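You operate a simulated robot arm through the tools that you are given. There is no shell and no other tool. Be economical: measure what you need, move in short steps, check, and stop when the job is done.

Carry out the task below with a simulated robot arm. There is one attempt and no reset: what you move stays moved.

## Task
Fetch the black test sled and set it on the brass plaque. Then put the body mount on the pit bench away on the wall side of the building bench. Then open the teal drawer, take the grey end bell carrier on the clear part of the motor bench and put it away in the inside of the teal drawer and shut the drawer again. Then put the wire basket on the clear patch of the building bench. Then put the orange dot roll on top of the spare track section. Then take the wax pad and put it in the club box. The order counts. Set down upright: wire basket.

Only the result counts: the job must be done as asked and must still hold three seconds after the hand-in. Knocking over, shifting, dropping, spilling or breaking anything else fails it.

## Robot
A 6-joint arm with a fingered hand on a trunk, on a base that drives. Base frame: it is fixed to the floor where the robot stands at the start and does not move with it; the origin is under the middle of the robot, x ahead of it, y to its left, z up; the surface under the hand at the start is at about z = 840. Readings come in mm, degrees, newtons and seconds.
With the tool pointing down near the work surface it reaches from about 340 to 900 mm from the robot's upright axis, wherever it stands. Its first joint turns from -166.0 to 166.0 degrees. Places, roughly: black test sled (5x4x4 cm) [700, 200, 900]; body mount (6x17x4 cm) [400, 3700, 800]; brass plaque [-1500, -2500, 250]; clear patch of the building bench [-1000, 6300, 800]; club box [-4000, 2500, 750]; grey end bell carrier (4x3x4 cm) [400, 4800, 900]; inside of the teal drawer [500, 4500, 700]; orange dot roll (9x9x3 cm) [-2600, 3000, 700]; spare track section (36x26x8 cm) [-2200, 6300, 800]; teal drawer [400, 4500, 700]; wall side of the building bench (156x20 cm) [-960, 6640, 820]; wax pad (3x3x5 cm) [-4300, 2200, 800]; wire basket (10x10x15 cm) [400, 5000, 900]. Payload 5 kg.
The TCP is the grasp point between the finger pads, 36 mm short of the fingertips. In the tool frame z runs along the fingers and y along their closing line. Largest opening 120 mm; the body of the gripper starts 42 mm behind the TCP. The gripper is a hand of 4 fingers: y runs from the thumb to the fingers, the wrist lies at [-19, -123, -211] in the tool frame, and closing takes about 1.5 s.
Orientation is that of the tool frame in the base frame, as [roll, pitch, yaw] about the fixed x, y, z axes, in that order (R = Rz(yaw) Ry(pitch) Rx(roll)). With the fingers straight down and the wrist toward the robot, the tool's x, y and z point along [0, 1, 0], [1, 0, 0] and [0, 0, -1] of the base frame.

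## Interface
- The arm moves only by the tool move_arm. Its argument "deltas" is a list of rows, each a list of 7 numbers: the shift along the tool's x, y, z in units of 200 mm (1.0 is 200 mm), then the turn, a rotation vector about the tool's x, y, z in units of 45 degrees (1.0 is 45 degrees), then the opening, from 0 (shut) to 1 (fully open). In form: [[tx, ty, tz, wx, wy, wz, hand], ...]. A call has 1 to 12 rows; each row is the pose to reach, as a shift and turn from the pose commanded when the call began, along the tool's axes at that moment. A call with a number of a shift or a turn outside -1 to 1 is refused whole. Rows are played at 5 a second. More than 50 mm and 8.6 degrees between two rows, or a gripper value outside its range, and nothing of the call is played. Where a pose cannot be reached the arm comes as near as it can. A force on the tool above 40 N (or 10 N above the force at the start of the call, whichever is more), or a blocked arm, ends the call early, and 0.2 s more pass. Each finger travels about 45 mm/s and halts on what it meets, pressing with about 34 N; the grip force reading is that of the motor and also rises with nothing between the fingers. The clock runs only during rows and for 0.2 s after the last one: add rows that repeat a pose to give the fingers time. It gives the time, the measured TCP pose, the force on the tool (base axes), the opening and the grip force at its end, in the units of the frame above (readings bear some noise), with the torque about the TCP (base axes, N m) and any sound that the robot's microphone picked up.
- Cameras (640 x 400 px; columns grow to the right, rows downward): "scene" is now at [108, 26.2, 1640.9]; the picture's right is [0.31, -0.95, 0.00], its down [-0.65, -0.21, -0.73] and it looks along [0.69, 0.23, -0.69] (base axes); focal length 279 px, centre (320, 200). "wrist" rides on the gripper at [73, -101, -142] in the tool frame; the picture's right is [-0.79, 0.29, -0.54], its down [-0.56, -0.70, 0.44] and it looks along [-0.25, 0.65, 0.71] (tool axes); focal length 280 px, centre (320, 200). There is no depth. A picture from a camera that has moved, and an enlarged one, comes with that camera's place and axes in the base frame and with its lens.
- grab_frame(camera): a new picture of that camera. The clock stands still meanwhile.
- slide_trunk(by): slides the trunk up (or, below 0, down) by that many mm; the arm and the scene camera ride with it, the base frame stays. It gives what a move gives, with no picture.
- base_move(legs): drives the robot by 1 to 6 legs, each [ahead, turn to the left] in mm and degrees, along the robot's own axes; the way and the turn of a leg run together, so that a leg with both is an arc; at most 1500 mm and 180 degrees a leg. The arm and the cameras ride along, it lands a little off, and it stops where it bumps. It gives what a move gives.
- grasp_type(shape): the hand has 4 fingers and takes this shape, open, in about a second: jaw (thumb against the fingers, like two jaws); tri (thumb and two fingers); tip (a fingertip pinch); poke (one finger out to press); point (the index stretched); flat (the hand flat); cup (the hand cupped); fist (a fist). The gripper value then closes the fingers along that shape, each until it touches; the sizes above hold for jaw. It gives what a move gives, with no picture.
- pan_tilt(pan, tilt): turns the head with the scene camera to pan (to the left, within 86 degrees either way) and tilt (down, from -29 to 69), counted from straight ahead of the robot. It gives what a move gives.
- enlarge(camera, box): a new picture of the part [left, top, right, bottom] of that camera's present view, enlarged. The clock stands still meanwhile.
- finish_job(): hands the job in; it is judged then, once.

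Go step by step. Nothing tells you exact positions but the pictures and the camera data: compare them with the known pose of the tool, close in by small moves and look again before you grip or let go. The budget is 207 turns and 200 pictures, counting those below and the enlarged ones. Unless the task says otherwise, let go and move clear before handing in.

The tools are called after "Emit:" as name(argument=value, ...) on one line, values as JSON. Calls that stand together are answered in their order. move_arm: Moves the arm, as the interface text tells. Its arguments: {"type":"object","properties":{"deltas":{"type":"array","items":{"type":"array","items":{"type":"number"}}}},"required":["deltas"]} The other tools are called the same way: slide_trunk (by) slides the trunk up or down; grasp_type (shape) gives the hand a shape; base_move (legs) drives the base; pan_tilt (pan, tilt) turns the head that bears the scene camera; grab_frame (camera) takes a picture; enlarge (camera, box) takes an enlarged picture of a part of a camera's view; finish_job () hands the job in.

At the start:

```text
t: 0.0
ee_pos: [627.6, 342.3, 1063.8]
ee_rot: [-180.0, 0.0, 90.0]
wrist_force: [0.2, -0.4, 0.2]
moment: [0.0, -0.01, -0.03]
gripper_width: 119.7
grip_force: 0.1
shape: jaw
trunk travel left (down, up): [-650.0, 190.0]
robot x, y, heading: [2.6, 0.1, 0.0]
head pan, tilt: [18.0, 43.3]
```

scene: 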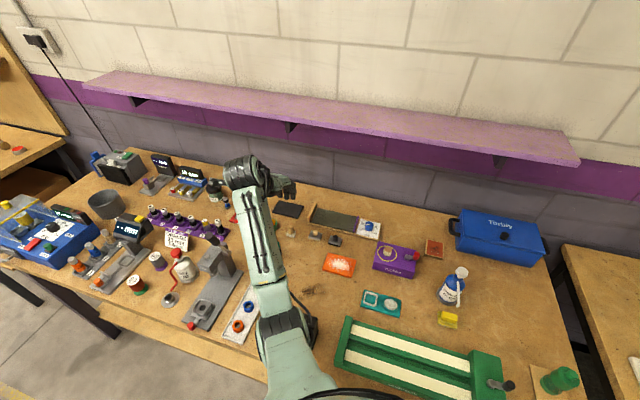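
wrist: 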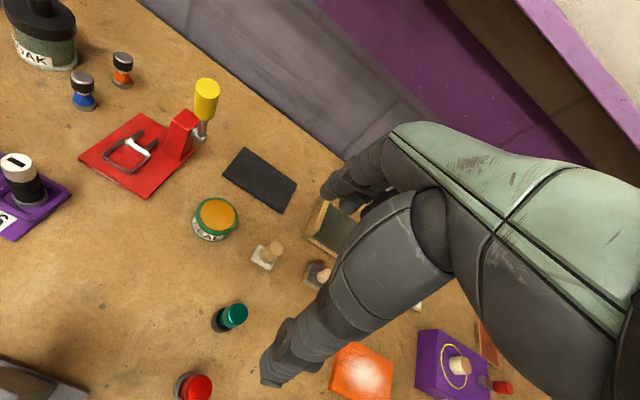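

I see a crowded motor bench with several small blocks near the hand; the black sled should be around pixel (330,240) of the scene. I'll enlarge there first.

Emit:
enlarge(camera="scene", box=[260, 190, 420, 290])

Emit:
enlarge(camera="wrist", box=[200, 200, 440, 350])

```text
4.00 times, centred on (340, 240) of scene
camera zoom: at [108.0, 26.2, 1640.9], right [0.31, -0.95, 0.0], down [-0.65, -0.21, -0.73], along [0.69, 0.23, -0.69], focal length 1115 px, centre (240, 40)
```

zoom: 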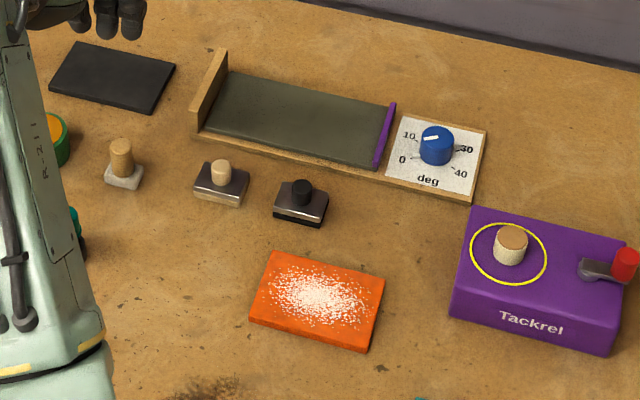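

```text
2.67 times, centred on (320, 275) of wrist
camera zoom: at [526.3, 416.0, 1206.4], right [0.29, -0.79, 0.54], down [-0.7, -0.56, -0.44], along [0.65, -0.25, -0.71], focal length 748 px, centre (320, 0)
```

zoom: 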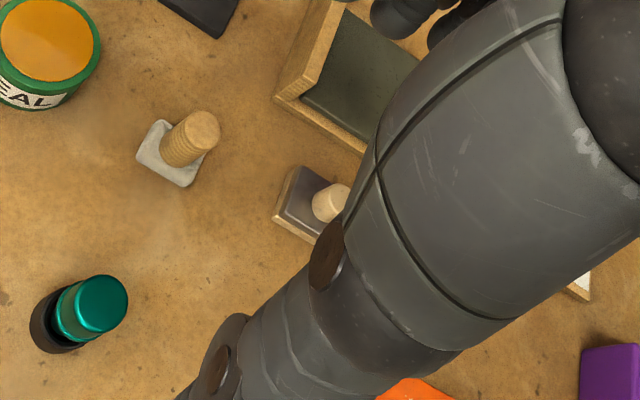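

The black sled (black block with black knob) is near [722,168]. I'll move above it and look again.

Emit:
move_arm(deltas=[[-0.17, 0.1, 0.08, 0, 0, 0, 1], [-0.35, 0.2, 0.16, 0, 0, 0, 1], [-0.52, 0.3, 0.24, 0, 0, 0, 1], [-0.7, 0.4, 0.32, 0, 0, 0, 1], [-0.87, 0.487, 0.4, 0, 0, 0, 1], [-0.87, 0.487, 0.4, 0, 0, 0, 1]])

Emit:
grab_frame(camera="wrist")

Emit:
enlarge(camera="scene", box=[260, 190, 420, 290])

```text
t: 1.4
ee_pos: [725.1, 168.6, 981.7]
ee_rot: [180.0, 0.0, 90.0]
wrist_force: [-1.3, 0.3, -0.9]
moment: [-0.02, -0.03, -0.02]
gripper_width: 119.8
grip_force: 0.0
shape: jaw
trunk travel left (down, up): [-650.0, 190.0]
robot x, y, heading: [-0.6, 1.5, 0.0]
head pan, tilt: [18.0, 43.3]
```

```text
195 pictures are left
camera wrist: at [623.8, 242.3, 1125.1], right [0.29, -0.79, 0.54], down [-0.7, -0.56, -0.44], along [0.65, -0.25, -0.71], focal length 280 px, centre (320, 200)
```

wrist: 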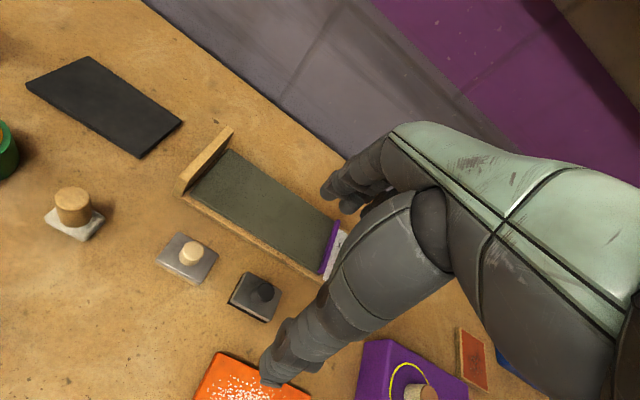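

```text
4.00 times, centred on (340, 240) of scene
camera zoom: at [107.5, 27.0, 1641.0], right [0.31, -0.95, 0.0], down [-0.65, -0.21, -0.73], along [0.69, 0.22, -0.69], focal length 1115 px, centre (240, 40)
```

zoom: 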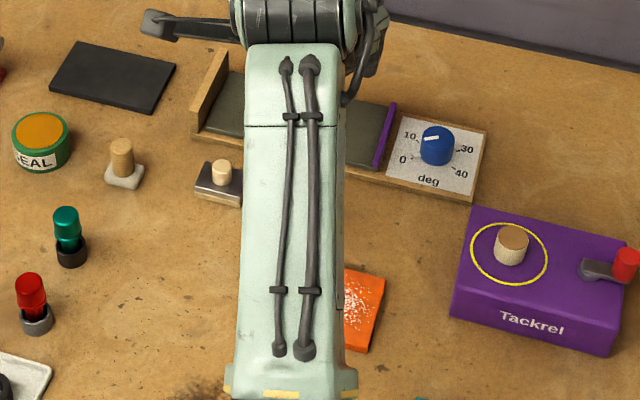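

The wrist view puts the sled near [720,171]; the ramp edge lies close behind it, so I measure more exactly with an enlarged view.

Emit:
enlarge(camera="wrist", box=[180, 210, 340, 310])

```text
4.00 times, centred on (260, 260) of wrist
camera zoom: at [623.8, 242.3, 1125.1], right [0.29, -0.79, 0.54], down [-0.7, -0.56, -0.44], along [0.65, -0.25, -0.71], focal length 1122 px, centre (560, -40)
```

zoom: 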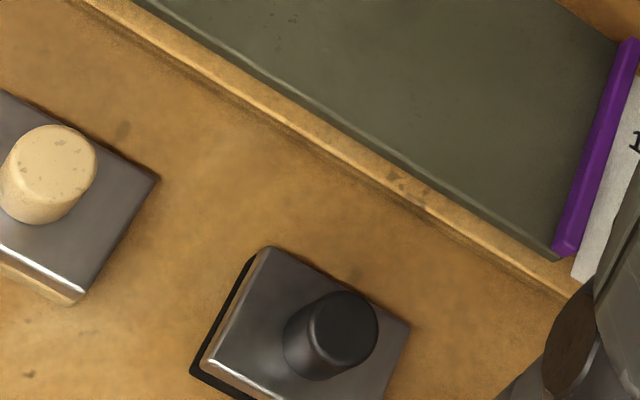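

Sled plate spans x≈702–734, y≈149–191, with the ramp edge at x≈768. I'll narrow the opening to about 66 mm, centre at x=714, then descend.

Emit:
move_arm(deltas=[[0.007, -0.055, 0, 0, 0, 0, 0.55], [0.007, -0.055, 0, 0, 0, 0, 0.55], [0.007, -0.055, 0, 0, 0, 0, 0.55], [0.007, -0.055, 0, 0, 0, 0, 0.55], [0.007, -0.055, 0.15, 0, 0, 0, 0.55], [0.007, -0.055, 0.3, 0, 0, 0, 0.55], [0.007, -0.055, 0.38, 0, 0, 0, 0.55]])

Emit:
grab_frame(camera="wrist")

```text
t: 3.0
ee_pos: [714.1, 169.7, 907.9]
ee_rot: [-179.9, 0.1, 90.0]
wrist_force: [0.1, -0.4, 0.9]
moment: [0.0, -0.04, 0.02]
gripper_width: 66.4
grip_force: 0.0
shape: jaw
trunk travel left (down, up): [-650.0, 190.0]
robot x, y, heading: [4.0, 1.0, -0.2]
head pan, tilt: [18.0, 43.3]
```

```text
192 pictures are left
camera wrist: at [612.5, 243.2, 1049.7], right [0.29, -0.79, 0.54], down [-0.7, -0.56, -0.44], along [0.65, -0.25, -0.71], focal length 280 px, centre (320, 200)
```

wrist: 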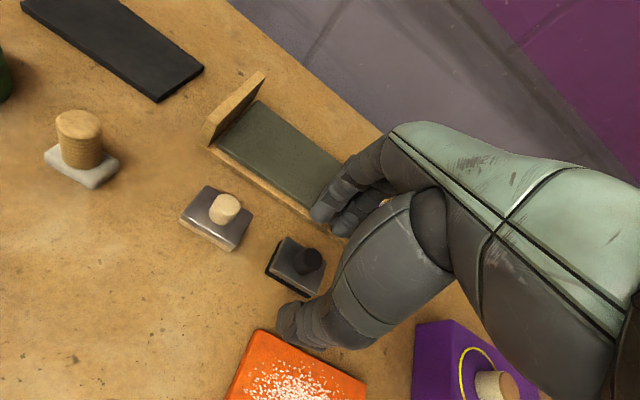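

The jaws straddle the sled. Going down and closing.

Emit:
move_arm(deltas=[[0, 0, 0.06, 0, 0, 0, 0.55], [0, 0, 0.12, 0, 0, 0, 0.55], [0, 0, 0.12, 0, 0, 0, 0.3], [0, 0, 0.12, 0, 0, 0, 0.1], [0, 0, 0.12, 0, 0, 0, 0], [0, 0, 0.12, 0, 0, 0, 0], [0, 0, 0.12, 0, 0, 0, 0], [0, 0, 0.12, 0, 0, 0, 0]])

Emit:
grab_frame(camera="wrist")

```text
t: 4.8
ee_pos: [713.6, 170.5, 883.1]
ee_rot: [-180.0, -0.1, 89.9]
wrist_force: [-0.5, 0.1, 1.2]
moment: [0.01, 0.09, -0.01]
gripper_width: 26.7
grip_force: 34.1
shape: jaw
trunk travel left (down, up): [-650.0, 190.0]
robot x, y, heading: [2.3, 1.9, 0.0]
head pan, tilt: [18.0, 43.3]
```

```text
191 pictures are left
camera wrist: at [612.2, 243.0, 1026.2], right [0.29, -0.79, 0.54], down [-0.7, -0.56, -0.44], along [0.65, -0.25, -0.71], focal length 280 px, centre (320, 200)
```

wrist: 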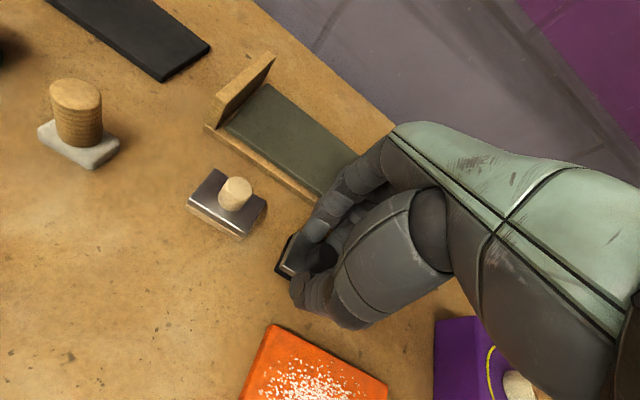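

The sled is pinched (26.7 mm, 34 N). Lifting.

Emit:
move_arm(deltas=[[0, 0, -0.15, 0, 0, 0, 0], [0, 0, -0.4, 0, 0, 0, 0], [0, 0, -0.65, 0, 0, 0, 0], [0, 0, -0.9, 0, 0, 0, 0], [0, 0, -0.9, 0, 0, 0, 0]])

Emit:
grab_frame(camera="wrist")

Emit:
grab_frame(camera="scene")

```text
t: 6.0
ee_pos: [713.8, 169.9, 1065.0]
ee_rot: [-179.8, -0.1, 90.0]
wrist_force: [1.3, -0.5, -0.6]
moment: [-0.01, -0.01, 0.0]
gripper_width: 26.6
grip_force: 33.8
shape: jaw
trunk travel left (down, up): [-650.0, 190.0]
robot x, y, heading: [0.0, 0.2, -0.2]
head pan, tilt: [18.0, 43.3]
```

```text
190 pictures are left
camera wrist: at [612.6, 242.5, 1207.1], right [0.29, -0.79, 0.54], down [-0.7, -0.56, -0.44], along [0.65, -0.25, -0.71], focal length 280 px, centre (320, 200)
```

wrist: 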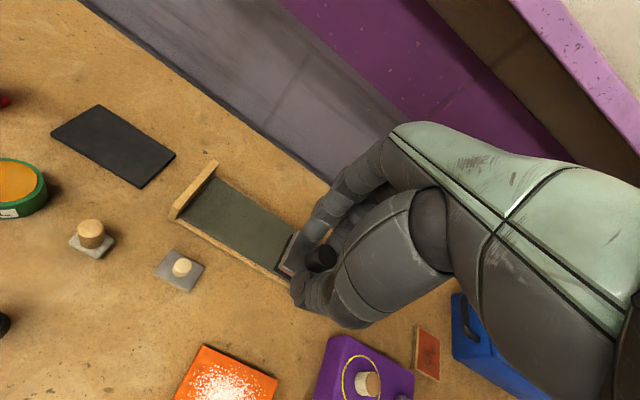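

```text
189 pictures are left
camera scene: at [108.3, 26.1, 1640.9], right [0.31, -0.95, 0.0], down [-0.65, -0.21, -0.73], along [0.69, 0.23, -0.69], focal length 279 px, centre (320, 200)
```

scene: 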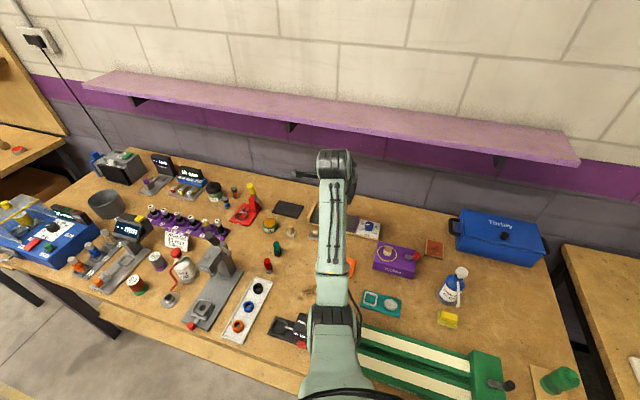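

The sled is held. I'll look right and left to plan the drive.

Emit:
pan_tilt(pan=-86, tilt=20)

Emit:
grab_frame(camera="scene")

Emit:
pan_tilt(pan=86, tilt=20)

Emit:
grab_frame(camera="scene")

```text
t: 7.8
ee_pos: [714.6, 168.9, 1064.6]
ee_rot: [-179.9, 0.1, 89.9]
wrist_force: [0.2, -0.2, 0.2]
moment: [0.0, -0.04, 0.0]
gripper_width: 26.8
grip_force: 33.8
shape: jaw
trunk travel left (down, up): [-650.0, 190.0]
robot x, y, heading: [0.5, -2.4, 0.2]
head pan, tilt: [-85.9, 20.0]
```

```text
188 pictures are left
camera scene: at [36.2, -92.4, 1677.2], right [-1.0, -0.07, 0.0], down [-0.02, 0.34, -0.94], along [0.07, -0.94, -0.34], focal length 279 px, centre (320, 200)
```

scene: 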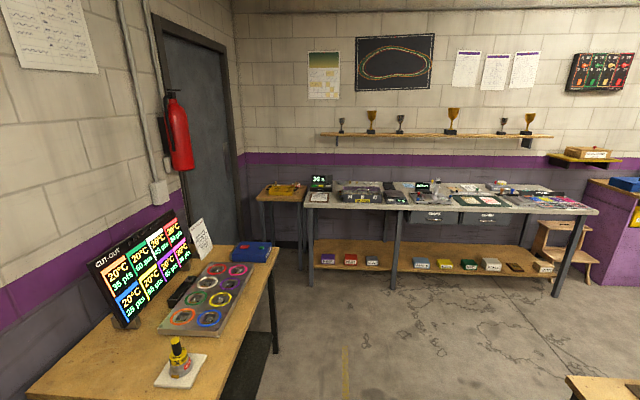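

```text
t: 10.4
ee_pos: [714.1, 169.9, 1065.1]
ee_rot: [-179.9, 0.0, 89.9]
wrist_force: [1.0, 0.4, -0.2]
moment: [-0.02, 0.0, 0.0]
gripper_width: 26.5
grip_force: 33.9
shape: jaw
trunk travel left (down, up): [-650.0, 190.0]
robot x, y, heading: [1.1, 0.6, 0.1]
head pan, tilt: [85.9, 20.0]
```

```text
187 pictures are left
camera scene: at [36.2, 93.4, 1677.2], right [1.0, -0.07, 0.0], down [-0.02, -0.34, -0.94], along [0.07, 0.94, -0.34], focal length 279 px, centre (320, 200)
```

scene: 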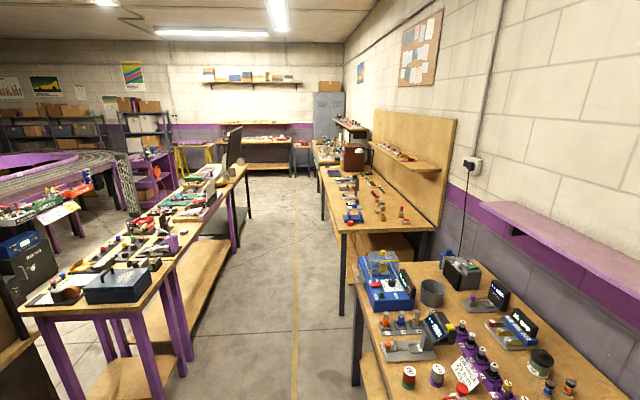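

The plaque seems to be on the lower shelf of the far bench to the right (or on the stool next to it). I'll look closer.

Emit:
pan_tilt(pan=-86, tilt=20)

Emit:
enlarge(camera="scene", box=[400, 180, 640, 330])

Emit:
enlarge(camera="scene", box=[500, 210, 620, 285])

```text
t: 13.0
ee_pos: [714.9, 170.2, 1064.2]
ee_rot: [-179.9, 0.0, 89.9]
wrist_force: [-0.3, -0.2, -0.4]
moment: [0.0, 0.01, -0.01]
gripper_width: 26.5
grip_force: 34.2
shape: jaw
trunk travel left (down, up): [-650.0, 190.0]
robot x, y, heading: [-0.0, -1.8, 0.3]
head pan, tilt: [-85.9, 20.0]
```

```text
2.67 times, centred on (520, 255) of scene
camera zoom: at [36.2, -92.4, 1677.2], right [-1.0, -0.07, 0.0], down [-0.02, 0.34, -0.94], along [0.07, -0.94, -0.34], focal length 743 px, centre (-213, 53)
```

zoom: 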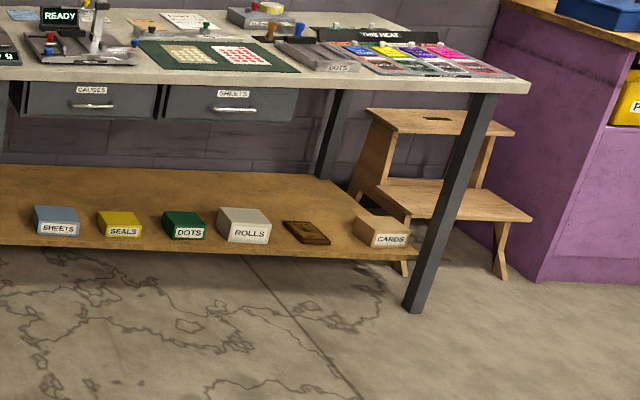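

```text
5.33 times, centred on (560, 248) of scene
camera zoom: at [36.2, -92.4, 1677.2], right [-1.0, -0.07, 0.0], down [-0.02, 0.34, -0.94], along [0.07, -0.94, -0.34], focal length 1486 px, centre (-960, -53)
```

zoom: 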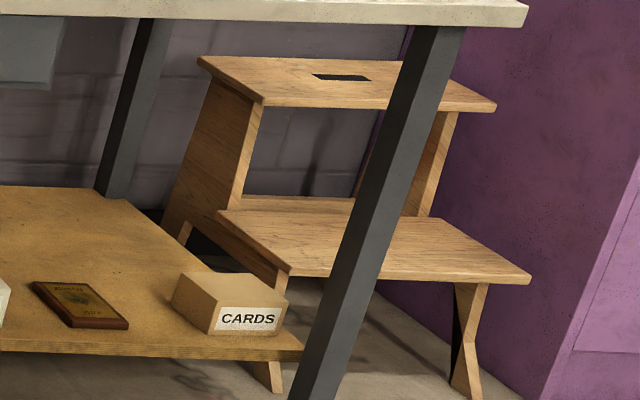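

The brass plaque lies near the front of the far bench's lower shelf, about [-1550,-2340]. I'll retract the arm a bit and turn in place to the right to look around.

Emit:
move_arm(deltas=[[0, -0.25, 0, 0, 0, 0, 0], [0, -0.5, 0, 0, 0, 0, 0], [0, -0.75, 0, 0, 0, 0, 0], [0, -1, 0, 0, 0, 0, 0], [-0.25, -1, 0, 0, 0, 0, 0], [-0.5, -1, 0, 0, 0, 0, 0], [-0.75, -1, 0, 0, 0, 0, 0]])

Emit:
pan_tilt(pan=-86, tilt=50)

Emit:
grab_frame(camera="scene")

```text
t: 14.6
ee_pos: [516.4, 19.2, 1052.3]
ee_rot: [179.8, -0.1, 90.0]
wrist_force: [0.6, -1.0, -1.3]
moment: [0.02, 0.0, 0.01]
gripper_width: 25.2
grip_force: 33.5
shape: jaw
out of reach, approached as far as the arm can: row 4, 5, 6, 7
trunk travel left (down, up): [-650.0, 190.0]
robot x, y, heading: [1.3, -1.7, -0.1]
head pan, tilt: [-85.9, 20.0]
```

```text
t: 15.6
ee_pos: [517.1, 22.5, 1052.2]
ee_rot: [179.9, 0.0, 90.0]
wrist_force: [0.4, 0.0, -1.3]
moment: [-0.02, 0.0, 0.0]
gripper_width: 25.0
grip_force: 33.5
shape: jaw
trunk travel left (down, up): [-650.0, 190.0]
robot x, y, heading: [-2.0, -2.1, 0.1]
head pan, tilt: [-85.9, 50.0]
```

```text
184 pictures are left
camera scene: at [34.8, -76.7, 1631.7], right [-1.0, -0.07, 0.0], down [-0.05, 0.76, -0.64], along [0.05, -0.64, -0.77], focal length 279 px, centre (320, 200)
```

scene: 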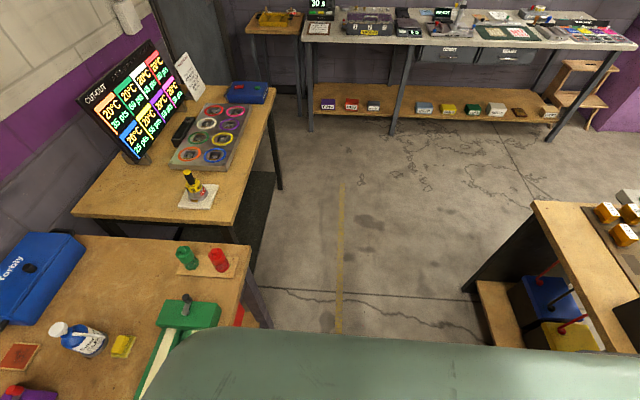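

The floor to the right is clear. Turning right 90° in place.

Emit:
base_move(legs=[[0, -90]])

Emit:
pan_tilt(pan=50, tilt=40)

Emit:
grab_frame(camera="scene")

Emit:
pan_tilt(pan=-60, tilt=40)

Emit:
grab_frame(camera="scene")

Emit:
grab_frame(camera="wrist")

```text
t: 20.5
ee_pos: [24.7, -517.4, 1053.5]
ee_rot: [179.9, 0.0, 0.2]
wrist_force: [0.3, -0.5, -1.4]
moment: [-0.02, -0.01, 0.0]
gripper_width: 23.2
grip_force: 34.0
shape: jaw
trunk travel left (down, up): [-650.0, 190.0]
robot x, y, heading: [-1.5, 1.8, -89.6]
head pan, tilt: [-85.9, 50.0]
```

```text
t: 22.7
ee_pos: [24.0, -515.5, 1053.8]
ee_rot: [179.9, 0.0, 0.3]
wrist_force: [0.2, -0.4, -0.6]
moment: [0.02, 0.0, -0.01]
gripper_width: 23.2
grip_force: 34.0
shape: jaw
trunk travel left (down, up): [-650.0, 190.0]
robot x, y, heading: [-1.2, -1.6, -90.0]
head pan, tilt: [50.0, 40.0]
```

```text
183 pictures are left
camera scene: at [64.9, -84.1, 1645.8], right [-0.64, -0.77, 0.0], down [-0.49, 0.41, -0.77], along [0.59, -0.49, -0.64], focal length 279 px, centre (320, 200)
```

scene: 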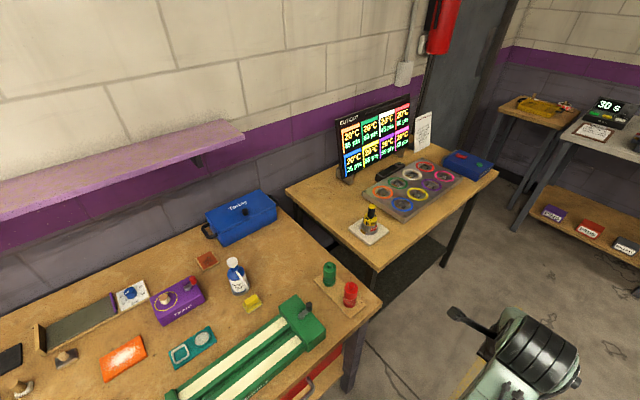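

```text
t: 24.5
ee_pos: [24.0, -517.0, 1052.3]
ee_rot: [179.7, 0.0, 0.2]
wrist_force: [0.4, 0.4, -1.1]
moment: [0.03, -0.02, 0.05]
gripper_width: 23.4
grip_force: 34.0
shape: jaw
trunk travel left (down, up): [-650.0, 190.0]
robot x, y, heading: [3.7, 0.3, -89.6]
head pan, tilt: [-60.0, 40.0]
```

```text
182 pictures are left
camera scene: at [-73.9, -72.7, 1645.8], right [-0.51, 0.86, 0.0], down [0.55, 0.32, -0.77], along [-0.66, -0.39, -0.64], focal length 279 px, centre (320, 200)
```

scene: 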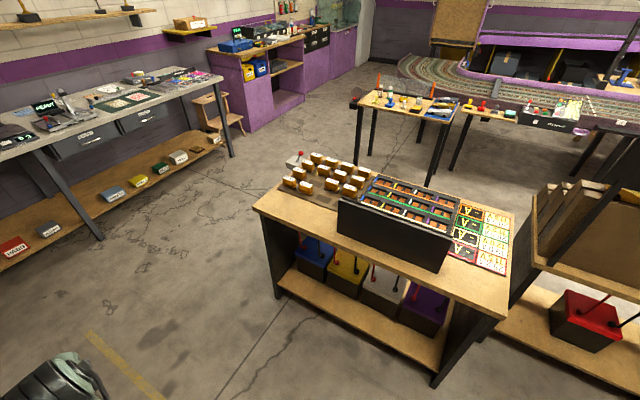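

```text
181 pictures are left
camera wrist: at [96.3, -413.8, 1194.7], right [-0.79, -0.29, 0.54], down [-0.56, 0.7, -0.45], along [-0.25, -0.66, -0.71], focal length 280 px, centre (320, 200)
```

wrist: 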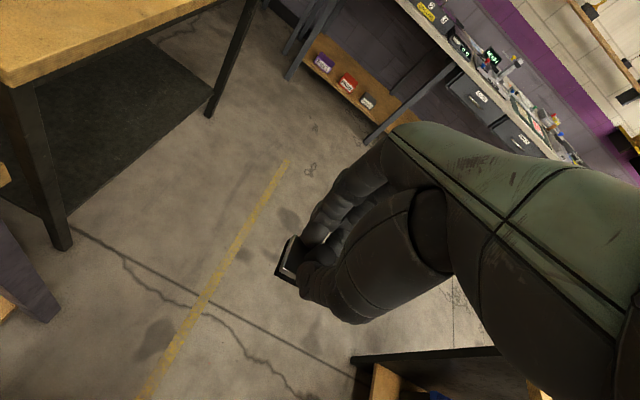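

Opening shrank slightly; checking the sled in the hand.

Emit:
enlarge(camera="wrist", box=[240, 180, 400, 330])

```text
2.67 times, centred on (320, 255) of wrist
camera zoom: at [96.3, -413.8, 1194.7], right [-0.79, -0.29, 0.54], down [-0.56, 0.7, -0.45], along [-0.25, -0.66, -0.71], focal length 748 px, centre (320, 53)
```

zoom: 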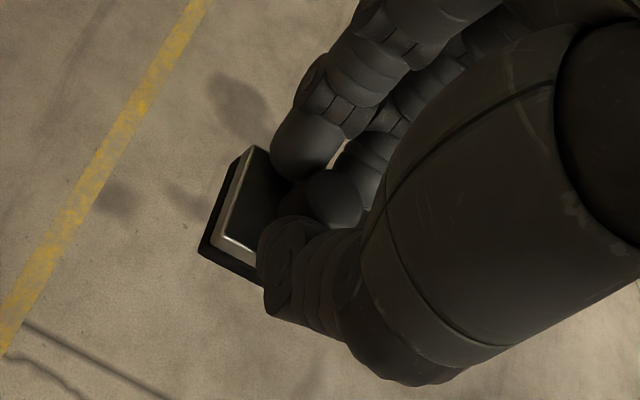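

The sled is held level. The bench behind spans y −850..210 at x −1225..−775, so I drive −y along x=0, then west, then face the shelf.

Emit:
base_move(legs=[[800, 0], [800, 0], [0, -90], [775, 0], [775, 0], [0, 90]])

Emit:
pan_tilt(pan=0, tilt=45)

Emit:
grab_frame(camera="scene")

Emit:
grab_frame(camera="wrist")

```text
t: 27.8
ee_pos: [39.3, -992.2, 1051.4]
ee_rot: [-180.0, 0.1, 1.9]
wrist_force: [0.4, -0.9, -1.5]
moment: [0.04, 0.0, 0.03]
gripper_width: 23.2
grip_force: 33.6
shape: jaw
trunk travel left (down, up): [-650.0, 190.0]
robot x, y, heading: [-6.0, -476.0, -80.4]
head pan, tilt: [-60.0, 40.0]
stopped in leg 1: the robot was blocked; the commanded pose is now the measured one
```

```text
t: 29.1
ee_pos: [40.7, -988.6, 1052.9]
ee_rot: [179.8, 0.0, 1.9]
wrist_force: [-0.6, 0.2, -0.7]
moment: [0.0, 0.0, 0.01]
gripper_width: 23.2
grip_force: 34.0
shape: jaw
trunk travel left (down, up): [-650.0, 190.0]
robot x, y, heading: [-7.0, -475.7, -80.2]
head pan, tilt: [0.0, 45.0]
```

```text
179 pictures are left
camera scene: at [11.9, -583.9, 1638.6], right [-0.99, -0.17, 0.0], down [-0.12, 0.7, -0.71], along [0.12, -0.7, -0.71], focal length 279 px, centre (320, 200)
```

scene: 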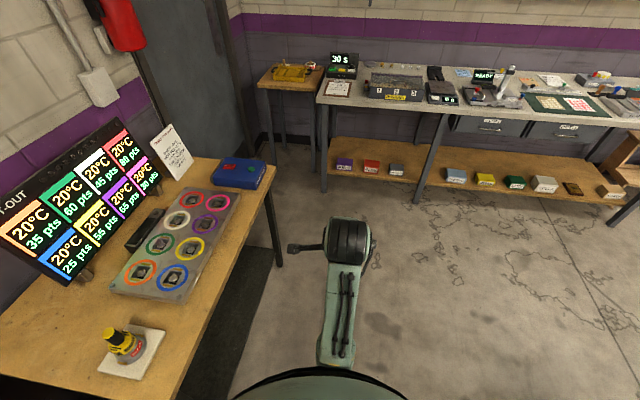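

```text
178 pictures are left
camera wrist: at [109.2, -884.8, 1194.6], right [-0.78, -0.31, 0.54], down [-0.58, 0.68, -0.44], along [-0.23, -0.66, -0.71], focal length 280 px, centre (320, 200)
```

wrist: 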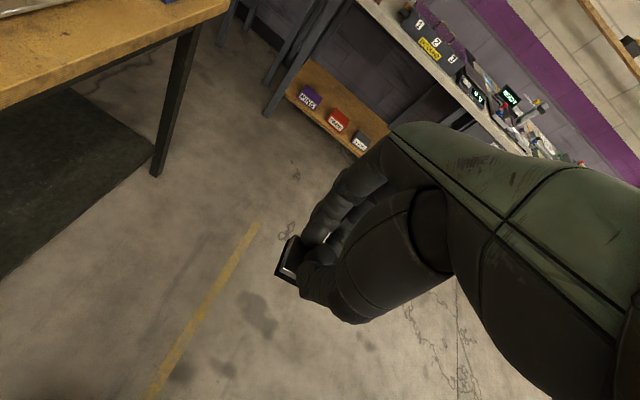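

The base brushed the left table (base is wider than assumed). I back off, shift toward the aisle's middle (x≈−215), and continue.

Emit:
base_move(legs=[[-200, 0], [0, -40], [350, 0], [0, 30]])

```text
t: 36.8
ee_pos: [-263.7, -1100.2, 1053.1]
ee_rot: [179.7, -0.1, -8.1]
wrist_force: [0.3, -0.1, -1.1]
moment: [-0.02, 0.01, 0.01]
gripper_width: 23.1
grip_force: 33.7
shape: jaw
trunk travel left (down, up): [-650.0, 190.0]
robot x, y, heading: [-217.3, -585.4, -90.2]
head pan, tilt: [0.0, 45.0]
```

Emit:
base_move(legs=[[1000, 0], [0, -90], [1330, 0], [0, 90]])

Emit:
grab_frame(camera="scene")

Emit:
grab_frame(camera="wrist")

```text
t: 58.5
ee_pos: [-1603.4, -2061.5, 1052.3]
ee_rot: [179.9, 0.1, -7.9]
wrist_force: [-0.1, 0.7, -0.5]
moment: [0.0, -0.01, -0.05]
gripper_width: 22.6
grip_force: 34.2
shape: jaw
trunk travel left (down, up): [-650.0, 190.0]
robot x, y, heading: [-1562.1, -1549.8, -90.1]
head pan, tilt: [0.0, 45.0]
```

```text
177 pictures are left
camera scene: at [-1560.8, -1657.1, 1638.5], right [-1.0, 0.0, 0.0], down [0.0, 0.71, -0.71], along [0.0, -0.71, -0.71], focal length 279 px, centre (320, 200)
```

scene: 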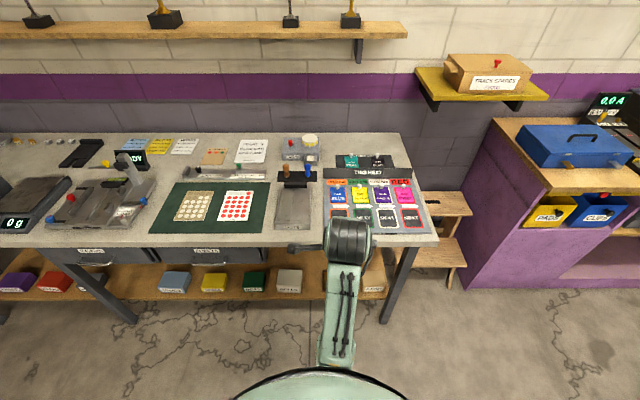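

```text
176 pictures are left
camera wrist: at [-1517.1, -1970.1, 1194.5], right [-0.82, -0.17, 0.54], down [-0.46, 0.77, -0.44], along [-0.34, -0.61, -0.71], focal length 280 px, centre (320, 200)
```

wrist: 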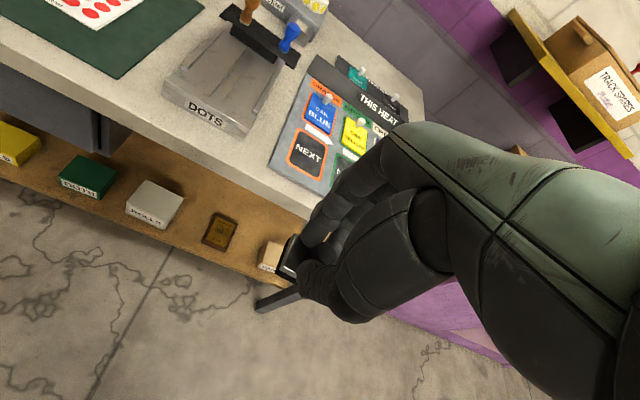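

Plaque estimated at about [-1617,-2440,~210], roughly 190 mm behind the bench-top edge. I lower the trunk here, clear of the bench, then look again.

Emit:
slide_trunk(by=-600)

Emit:
grab_frame(camera="scene")

Emit:
grab_frame(camera="wrist")

```text
refused: -600 is not a number from -400 to 400
```

```text
175 pictures are left
camera scene: at [-1560.8, -1657.1, 1638.5], right [-1.0, 0.0, 0.0], down [0.0, 0.71, -0.71], along [0.0, -0.71, -0.71], focal length 279 px, centre (320, 200)
```

scene: 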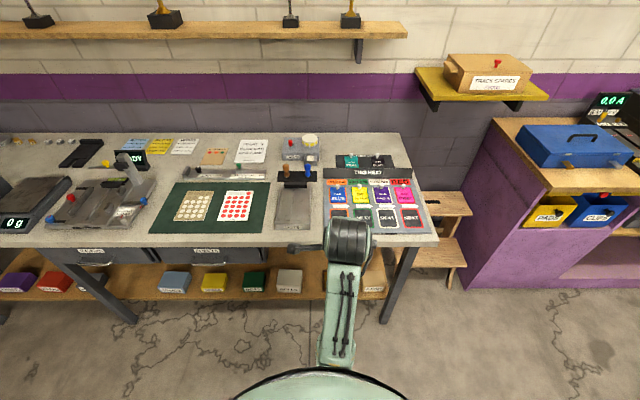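

```text
174 pictures are left
camera wrist: at [-1517.1, -1970.1, 1194.5], right [-0.82, -0.17, 0.54], down [-0.46, 0.77, -0.44], along [-0.34, -0.61, -0.71], focal length 280 px, centre (320, 200)
```

wrist: 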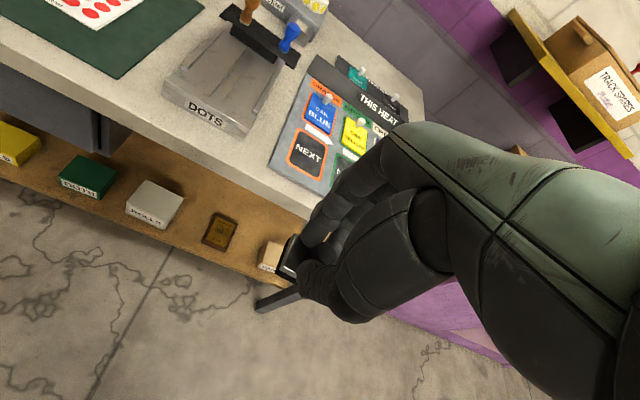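

Two slides are needed (max 400 each).

Emit:
slide_trunk(by=-400)

Emit:
slide_trunk(by=-240)

Emit:
grab_frame(camera="scene")

Emit:
grab_frame(camera="wrist")

```text
t: 62.3
ee_pos: [-1603.4, -2060.6, 652.8]
ee_rot: [179.8, 0.2, -7.9]
wrist_force: [-1.0, -0.3, -1.3]
moment: [0.0, 0.04, 0.01]
gripper_width: 23.1
grip_force: 33.7
shape: jaw
trunk travel left (down, up): [-250.0, 590.0]
robot x, y, heading: [-1560.7, -1549.2, -90.3]
head pan, tilt: [0.0, 45.0]
```

```text
t: 64.8
ee_pos: [-1602.7, -2061.5, 413.2]
ee_rot: [179.8, 0.0, -8.0]
wrist_force: [-0.5, -0.1, -0.7]
moment: [-0.02, 0.02, 0.03]
gripper_width: 22.9
grip_force: 33.8
shape: jaw
trunk travel left (down, up): [-10.0, 830.0]
robot x, y, heading: [-1558.9, -1546.3, -90.1]
head pan, tilt: [0.0, 45.0]
```

```text
173 pictures are left
camera scene: at [-1560.9, -1657.0, 998.6], right [-1.0, 0.0, 0.0], down [0.0, 0.71, -0.71], along [0.0, -0.71, -0.71], focal length 279 px, centre (320, 200)
```

scene: 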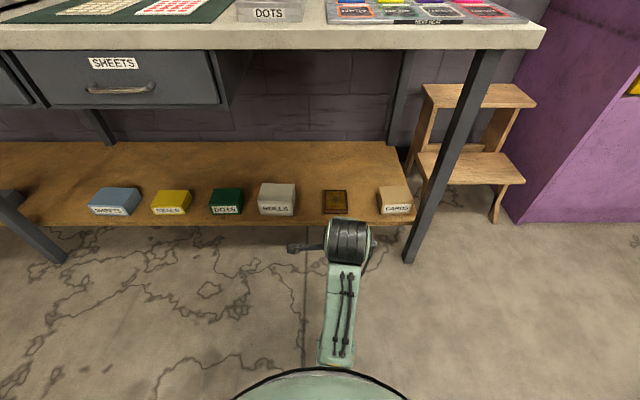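

```text
172 pictures are left
camera wrist: at [-1517.1, -1970.1, 554.6], right [-0.82, -0.17, 0.54], down [-0.46, 0.77, -0.44], along [-0.34, -0.61, -0.71], focal length 280 px, centre (320, 200)
```

wrist: 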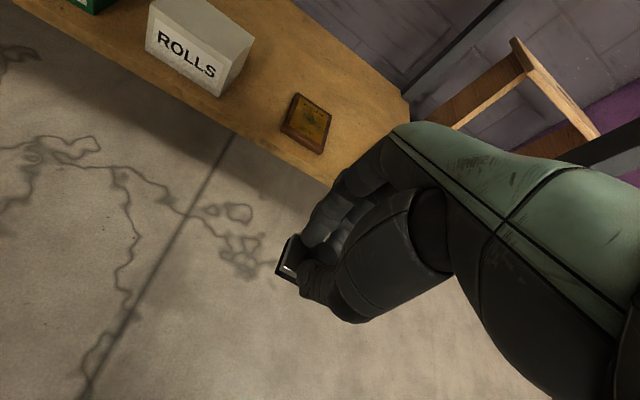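

Low view: plaque at about [-1619,-2437], top near z≈205. I drive ahead 150 mm with the hand low, then reach in.

Emit:
base_move(legs=[[150, 0]])

Emit:
grab_frame(camera="wrist")

Emit:
grab_frame(camera="scene")

```text
t: 66.3
ee_pos: [-1604.2, -2209.5, 413.2]
ee_rot: [179.8, -0.1, -7.9]
wrist_force: [-0.4, 0.0, -0.7]
moment: [0.02, 0.01, 0.0]
gripper_width: 22.8
grip_force: 33.6
shape: jaw
trunk travel left (down, up): [-10.0, 830.0]
robot x, y, heading: [-1560.4, -1693.6, -90.0]
head pan, tilt: [0.0, 45.0]
```

```text
171 pictures are left
camera wrist: at [-1517.8, -2119.9, 554.5], right [-0.82, -0.17, 0.54], down [-0.46, 0.77, -0.44], along [-0.34, -0.61, -0.71], focal length 280 px, centre (320, 200)
```

wrist: 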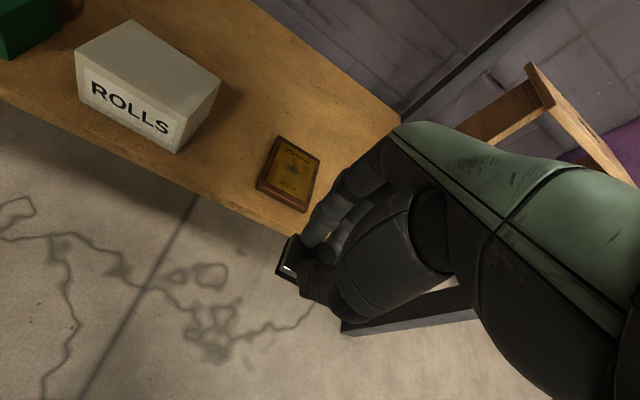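

```text
170 pictures are left
camera scene: at [-1561.3, -1806.8, 998.5], right [-1.0, 0.0, 0.0], down [0.0, 0.71, -0.71], along [0.0, -0.71, -0.71], focal length 279 px, centre (320, 200)
```

scene: 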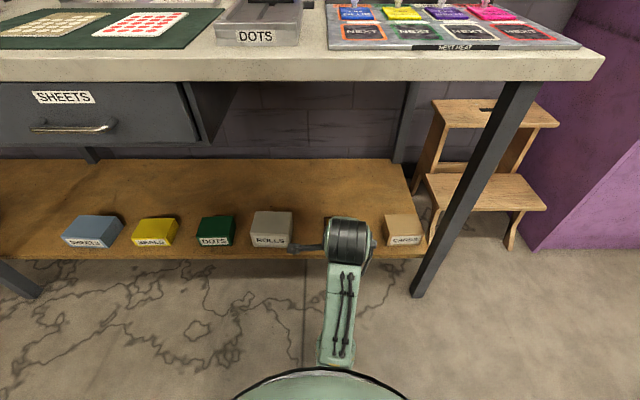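

Hand is in front of the shelf at z 413; moving in over the plaque.

Emit:
move_arm(deltas=[[0.02, 0.2, 0, 0, 0, 0, 0], [0.04, 0.4, 0, 0, 0, 0, 0], [0.06, 0.6, 0, 0, 0, 0, 0], [0.08, 0.8, 0, 0, 0, 0, 0], [0.096, 1.0, 0, 0, 0, 0, 0], [0.096, 1.0, 0, 0, 0, 0, 0]])

Emit:
grab_frame(camera="wrist")

Emit:
grab_frame(camera="scene")

```text
t: 67.7
ee_pos: [-1613.3, -2413.4, 414.3]
ee_rot: [179.8, 0.0, -8.2]
wrist_force: [0.3, -0.4, 0.5]
moment: [-0.01, 0.0, -0.02]
gripper_width: 22.8
grip_force: 34.3
shape: jaw
trunk travel left (down, up): [-10.0, 830.0]
robot x, y, heading: [-1556.6, -1695.6, -89.6]
head pan, tilt: [0.0, 45.0]
```

```text
169 pictures are left
camera wrist: at [-1526.7, -2321.0, 556.0], right [-0.82, -0.17, 0.54], down [-0.46, 0.77, -0.44], along [-0.34, -0.61, -0.71], focal length 280 px, centre (320, 200)
```

wrist: 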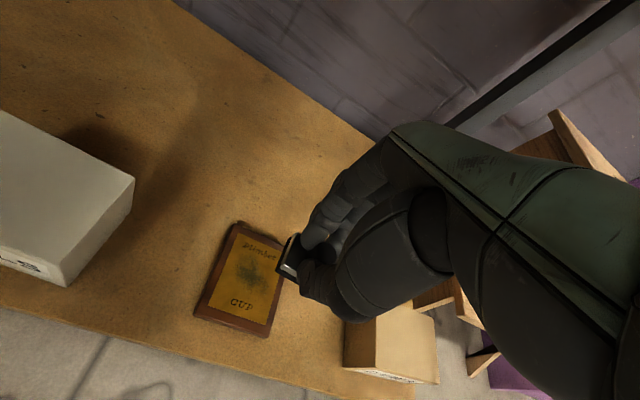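

```text
168 pictures are left
camera scene: at [-1561.3, -1807.0, 998.5], right [-1.0, 0.0, 0.0], down [0.0, 0.71, -0.71], along [0.0, -0.71, -0.71], focal length 279 px, centre (320, 200)
```

scene: 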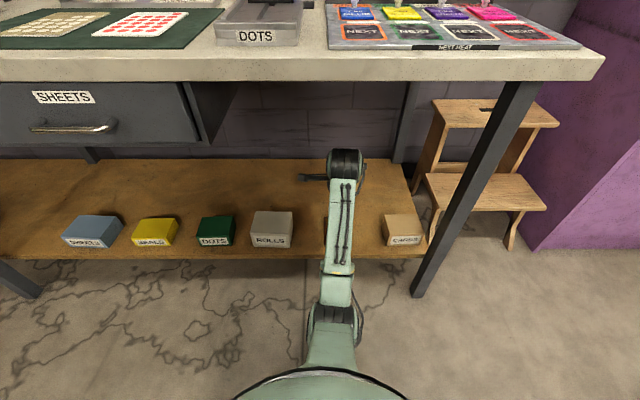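

Plaque centre confirmed near [-1614,-2439]. Centring and descending partway.

Emit:
move_arm(deltas=[[0.008, 0.124, 0, 0, 0, 0, 0], [0.008, 0.124, 0.2, 0, 0, 0, 0], [0.008, 0.124, 0.4, 0, 0, 0, 0], [0.008, 0.124, 0.6, 0, 0, 0, 0], [0.008, 0.124, 0.65, 0, 0, 0, 0], [0.008, 0.124, 0.65, 0, 0, 0, 0]])

Emit:
grab_frame(camera="wrist")

```text
t: 69.1
ee_pos: [-1614.0, -2436.9, 282.8]
ee_rot: [179.9, 0.0, -8.1]
wrist_force: [-0.5, -0.7, -0.3]
moment: [0.02, 0.01, 0.04]
gripper_width: 22.4
grip_force: 34.3
shape: jaw
trunk travel left (down, up): [-10.0, 830.0]
robot x, y, heading: [-1561.1, -1697.8, -90.0]
head pan, tilt: [0.0, 45.0]
```

```text
167 pictures are left
camera wrist: at [-1528.5, -2345.6, 424.8], right [-0.82, -0.17, 0.54], down [-0.46, 0.77, -0.44], along [-0.34, -0.61, -0.71], focal length 280 px, centre (320, 200)
```

wrist: 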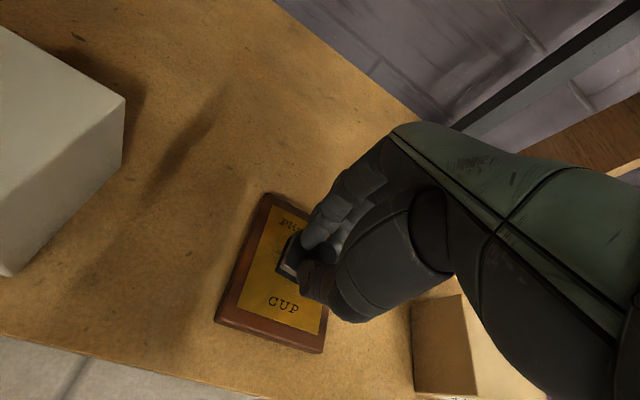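

Centred over the plaque. Descending gently, watching the force.

Emit:
move_arm(deltas=[[0, 0, 0.05, 0, 0, 0, 0], [0, 0, 0.09, 0, 0, 0, 0], [0, 0, 0.11, 0, 0, 0, 0], [0, 0, 0.13, 0, 0, 0, 0]])

Emit:
enlarge(camera="wrist", box=[200, 180, 360, 360])

```text
t: 70.1
ee_pos: [-1615.2, -2437.0, 257.0]
ee_rot: [179.9, 0.0, -8.1]
wrist_force: [-0.5, 0.1, 0.1]
moment: [-0.01, -0.02, 0.0]
gripper_width: 22.7
grip_force: 33.7
shape: jaw
trunk travel left (down, up): [-10.0, 830.0]
robot x, y, heading: [-1562.3, -1693.3, -90.1]
head pan, tilt: [0.0, 45.0]
```

```text
2.22 times, centred on (280, 270) of wrist
camera zoom: at [-1528.7, -2345.6, 398.9], right [-0.82, -0.17, 0.54], down [-0.46, 0.77, -0.44], along [-0.34, -0.61, -0.71], focal length 623 px, centre (409, 44)
```

zoom: 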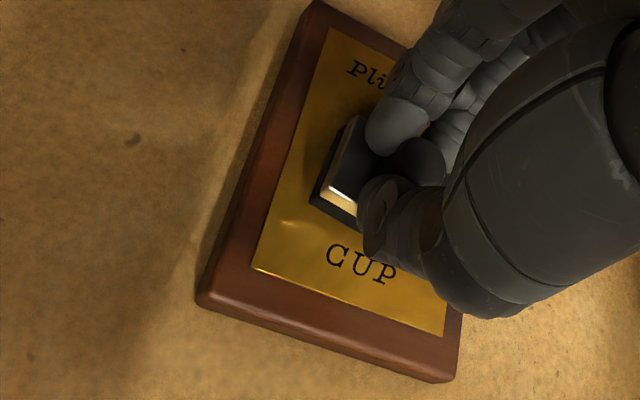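

Emit:
move_arm(deltas=[[0, 0, 0.02, 0, 0, 0, 0], [0, 0, 0.04, 0, 0, 0, 0], [0, 0, 0.05, 0, 0, 0, 0]])

Emit:
enlarge(camera="wrist", box=[240, 200, 340, 300])

```text
t: 70.9
ee_pos: [-1615.1, -2436.8, 251.4]
ee_rot: [179.5, 0.0, -8.1]
wrist_force: [1.2, 3.0, 14.4]
moment: [-0.15, 0.0, -0.01]
gripper_width: 23.5
grip_force: 34.0
shape: jaw
trunk travel left (down, up): [-10.0, 830.0]
robot x, y, heading: [-1559.4, -1694.4, -90.0]
head pan, tilt: [0.0, 45.0]
```

```text
4.00 times, centred on (290, 250) of wrist
camera zoom: at [-1528.9, -2345.5, 391.9], right [-0.82, -0.17, 0.54], down [-0.46, 0.77, -0.45], along [-0.34, -0.62, -0.71], focal length 1122 px, centre (440, 0)
```

zoom: 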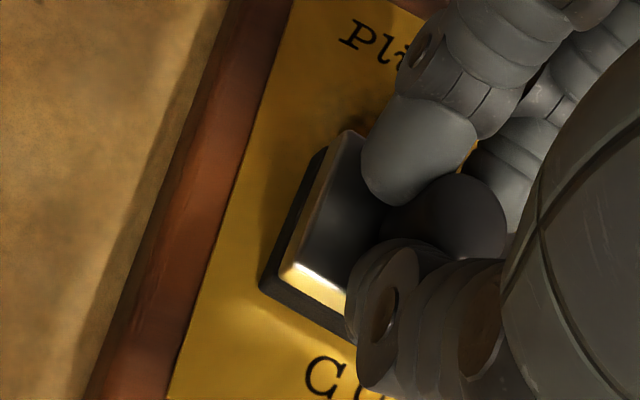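

Contact (14 N). Releasing gradually and lifting straight up.

Emit:
move_arm(deltas=[[0, 0, -0.005, 0, 0, 0, 0.3], [0, 0, -0.005, 0, 0, 0, 0.45], [0, 0, -0.005, 0, 0, 0, 0.55], [0, 0, -0.005, 0, 0, 0, 0.55], [0, 0, -0.1, 0, 0, 0, 0.55], [0, 0, -0.3, 0, 0, 0, 0.55], [0, 0, -0.55, 0, 0, 0, 0.55], [0, 0, -0.75, 0, 0, 0, 0.55]])

Emit:
grab_frame(camera="wrist")

```text
t: 72.7
ee_pos: [-1615.1, -2435.5, 397.3]
ee_rot: [179.8, 0.0, -8.1]
wrist_force: [0.3, 0.9, -0.4]
moment: [0.01, 0.0, 0.01]
gripper_width: 65.4
grip_force: 0.1
shape: jaw
trunk travel left (down, up): [-10.0, 830.0]
robot x, y, heading: [-1559.9, -1694.7, -90.2]
head pan, tilt: [0.0, 45.0]
```

```text
164 pictures are left
camera wrist: at [-1529.1, -2344.3, 538.5], right [-0.82, -0.17, 0.54], down [-0.46, 0.77, -0.44], along [-0.34, -0.61, -0.71], focal length 280 px, centre (320, 200)
```

wrist: 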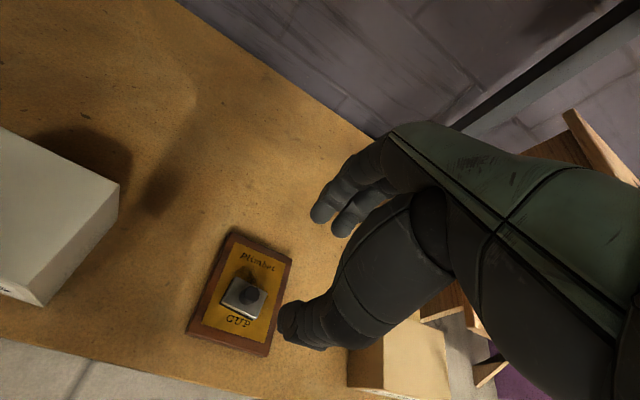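

The sled stands on the plaque. Withdrawing the arm, backing up, and raising the trunk.

Emit:
move_arm(deltas=[[0, -0.25, 0, 0, 0, 0, 0.55], [0, -0.5, 0, 0, 0, 0, 0.55], [0, -0.75, 0, 0, 0, 0, 0.55], [0, -1, 0, 0, 0, 0, 0.55], [0, -1, 0, 0, 0, 0, 0.55]])

Emit:
base_move(legs=[[-250, 0]])

Emit:
slide_trunk(by=400)

Emit:
slide_trunk(by=280)

Emit:
grab_frame(camera="scene")

```text
t: 73.9
ee_pos: [-1586.7, -2238.3, 397.0]
ee_rot: [179.9, 0.0, -8.1]
wrist_force: [0.1, 0.8, -0.4]
moment: [0.0, -0.03, 0.0]
gripper_width: 65.8
grip_force: 0.0
shape: jaw
trunk travel left (down, up): [-10.0, 830.0]
robot x, y, heading: [-1557.5, -1693.5, -90.2]
head pan, tilt: [0.0, 45.0]
```

```text
t: 75.8
ee_pos: [-1586.6, -1989.1, 397.1]
ee_rot: [179.9, 0.0, -8.2]
wrist_force: [-0.3, 1.2, -0.1]
moment: [0.02, -0.02, 0.03]
gripper_width: 65.7
grip_force: 0.1
shape: jaw
trunk travel left (down, up): [-10.0, 830.0]
robot x, y, heading: [-1561.2, -1447.1, -90.2]
head pan, tilt: [0.0, 45.0]
```

```text
t: 79.7
ee_pos: [-1587.2, -1988.4, 796.6]
ee_rot: [179.8, 0.0, -8.2]
wrist_force: [-0.7, -0.1, -0.2]
moment: [0.01, 0.0, 0.01]
gripper_width: 65.9
grip_force: 0.1
shape: jaw
trunk travel left (down, up): [-410.0, 430.0]
robot x, y, heading: [-1559.4, -1445.3, -90.3]
head pan, tilt: [0.0, 45.0]
```

```text
t: 82.5
ee_pos: [-1587.0, -1989.7, 1076.6]
ee_rot: [179.9, 0.0, -8.3]
wrist_force: [0.3, -0.5, 0.0]
moment: [-0.01, -0.01, -0.01]
gripper_width: 65.5
grip_force: 0.0
shape: jaw
trunk travel left (down, up): [-690.0, 150.0]
robot x, y, heading: [-1558.2, -1447.9, -90.0]
head pan, tilt: [0.0, 45.0]
```

```text
163 pictures are left
camera scene: at [-1560.7, -1557.1, 1678.5], right [-1.0, 0.0, 0.0], down [0.0, 0.71, -0.71], along [0.0, -0.71, -0.71], focal length 279 px, centre (320, 200)
```

scene: 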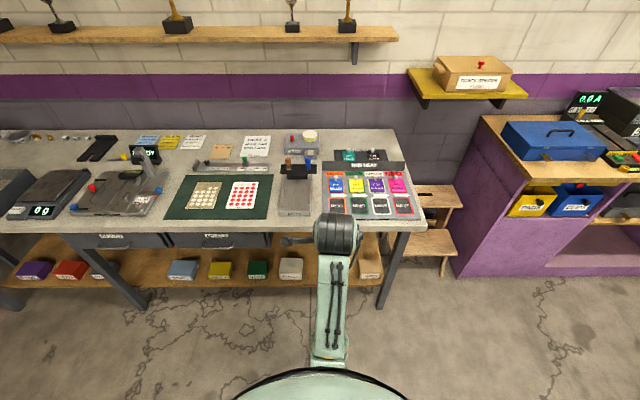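

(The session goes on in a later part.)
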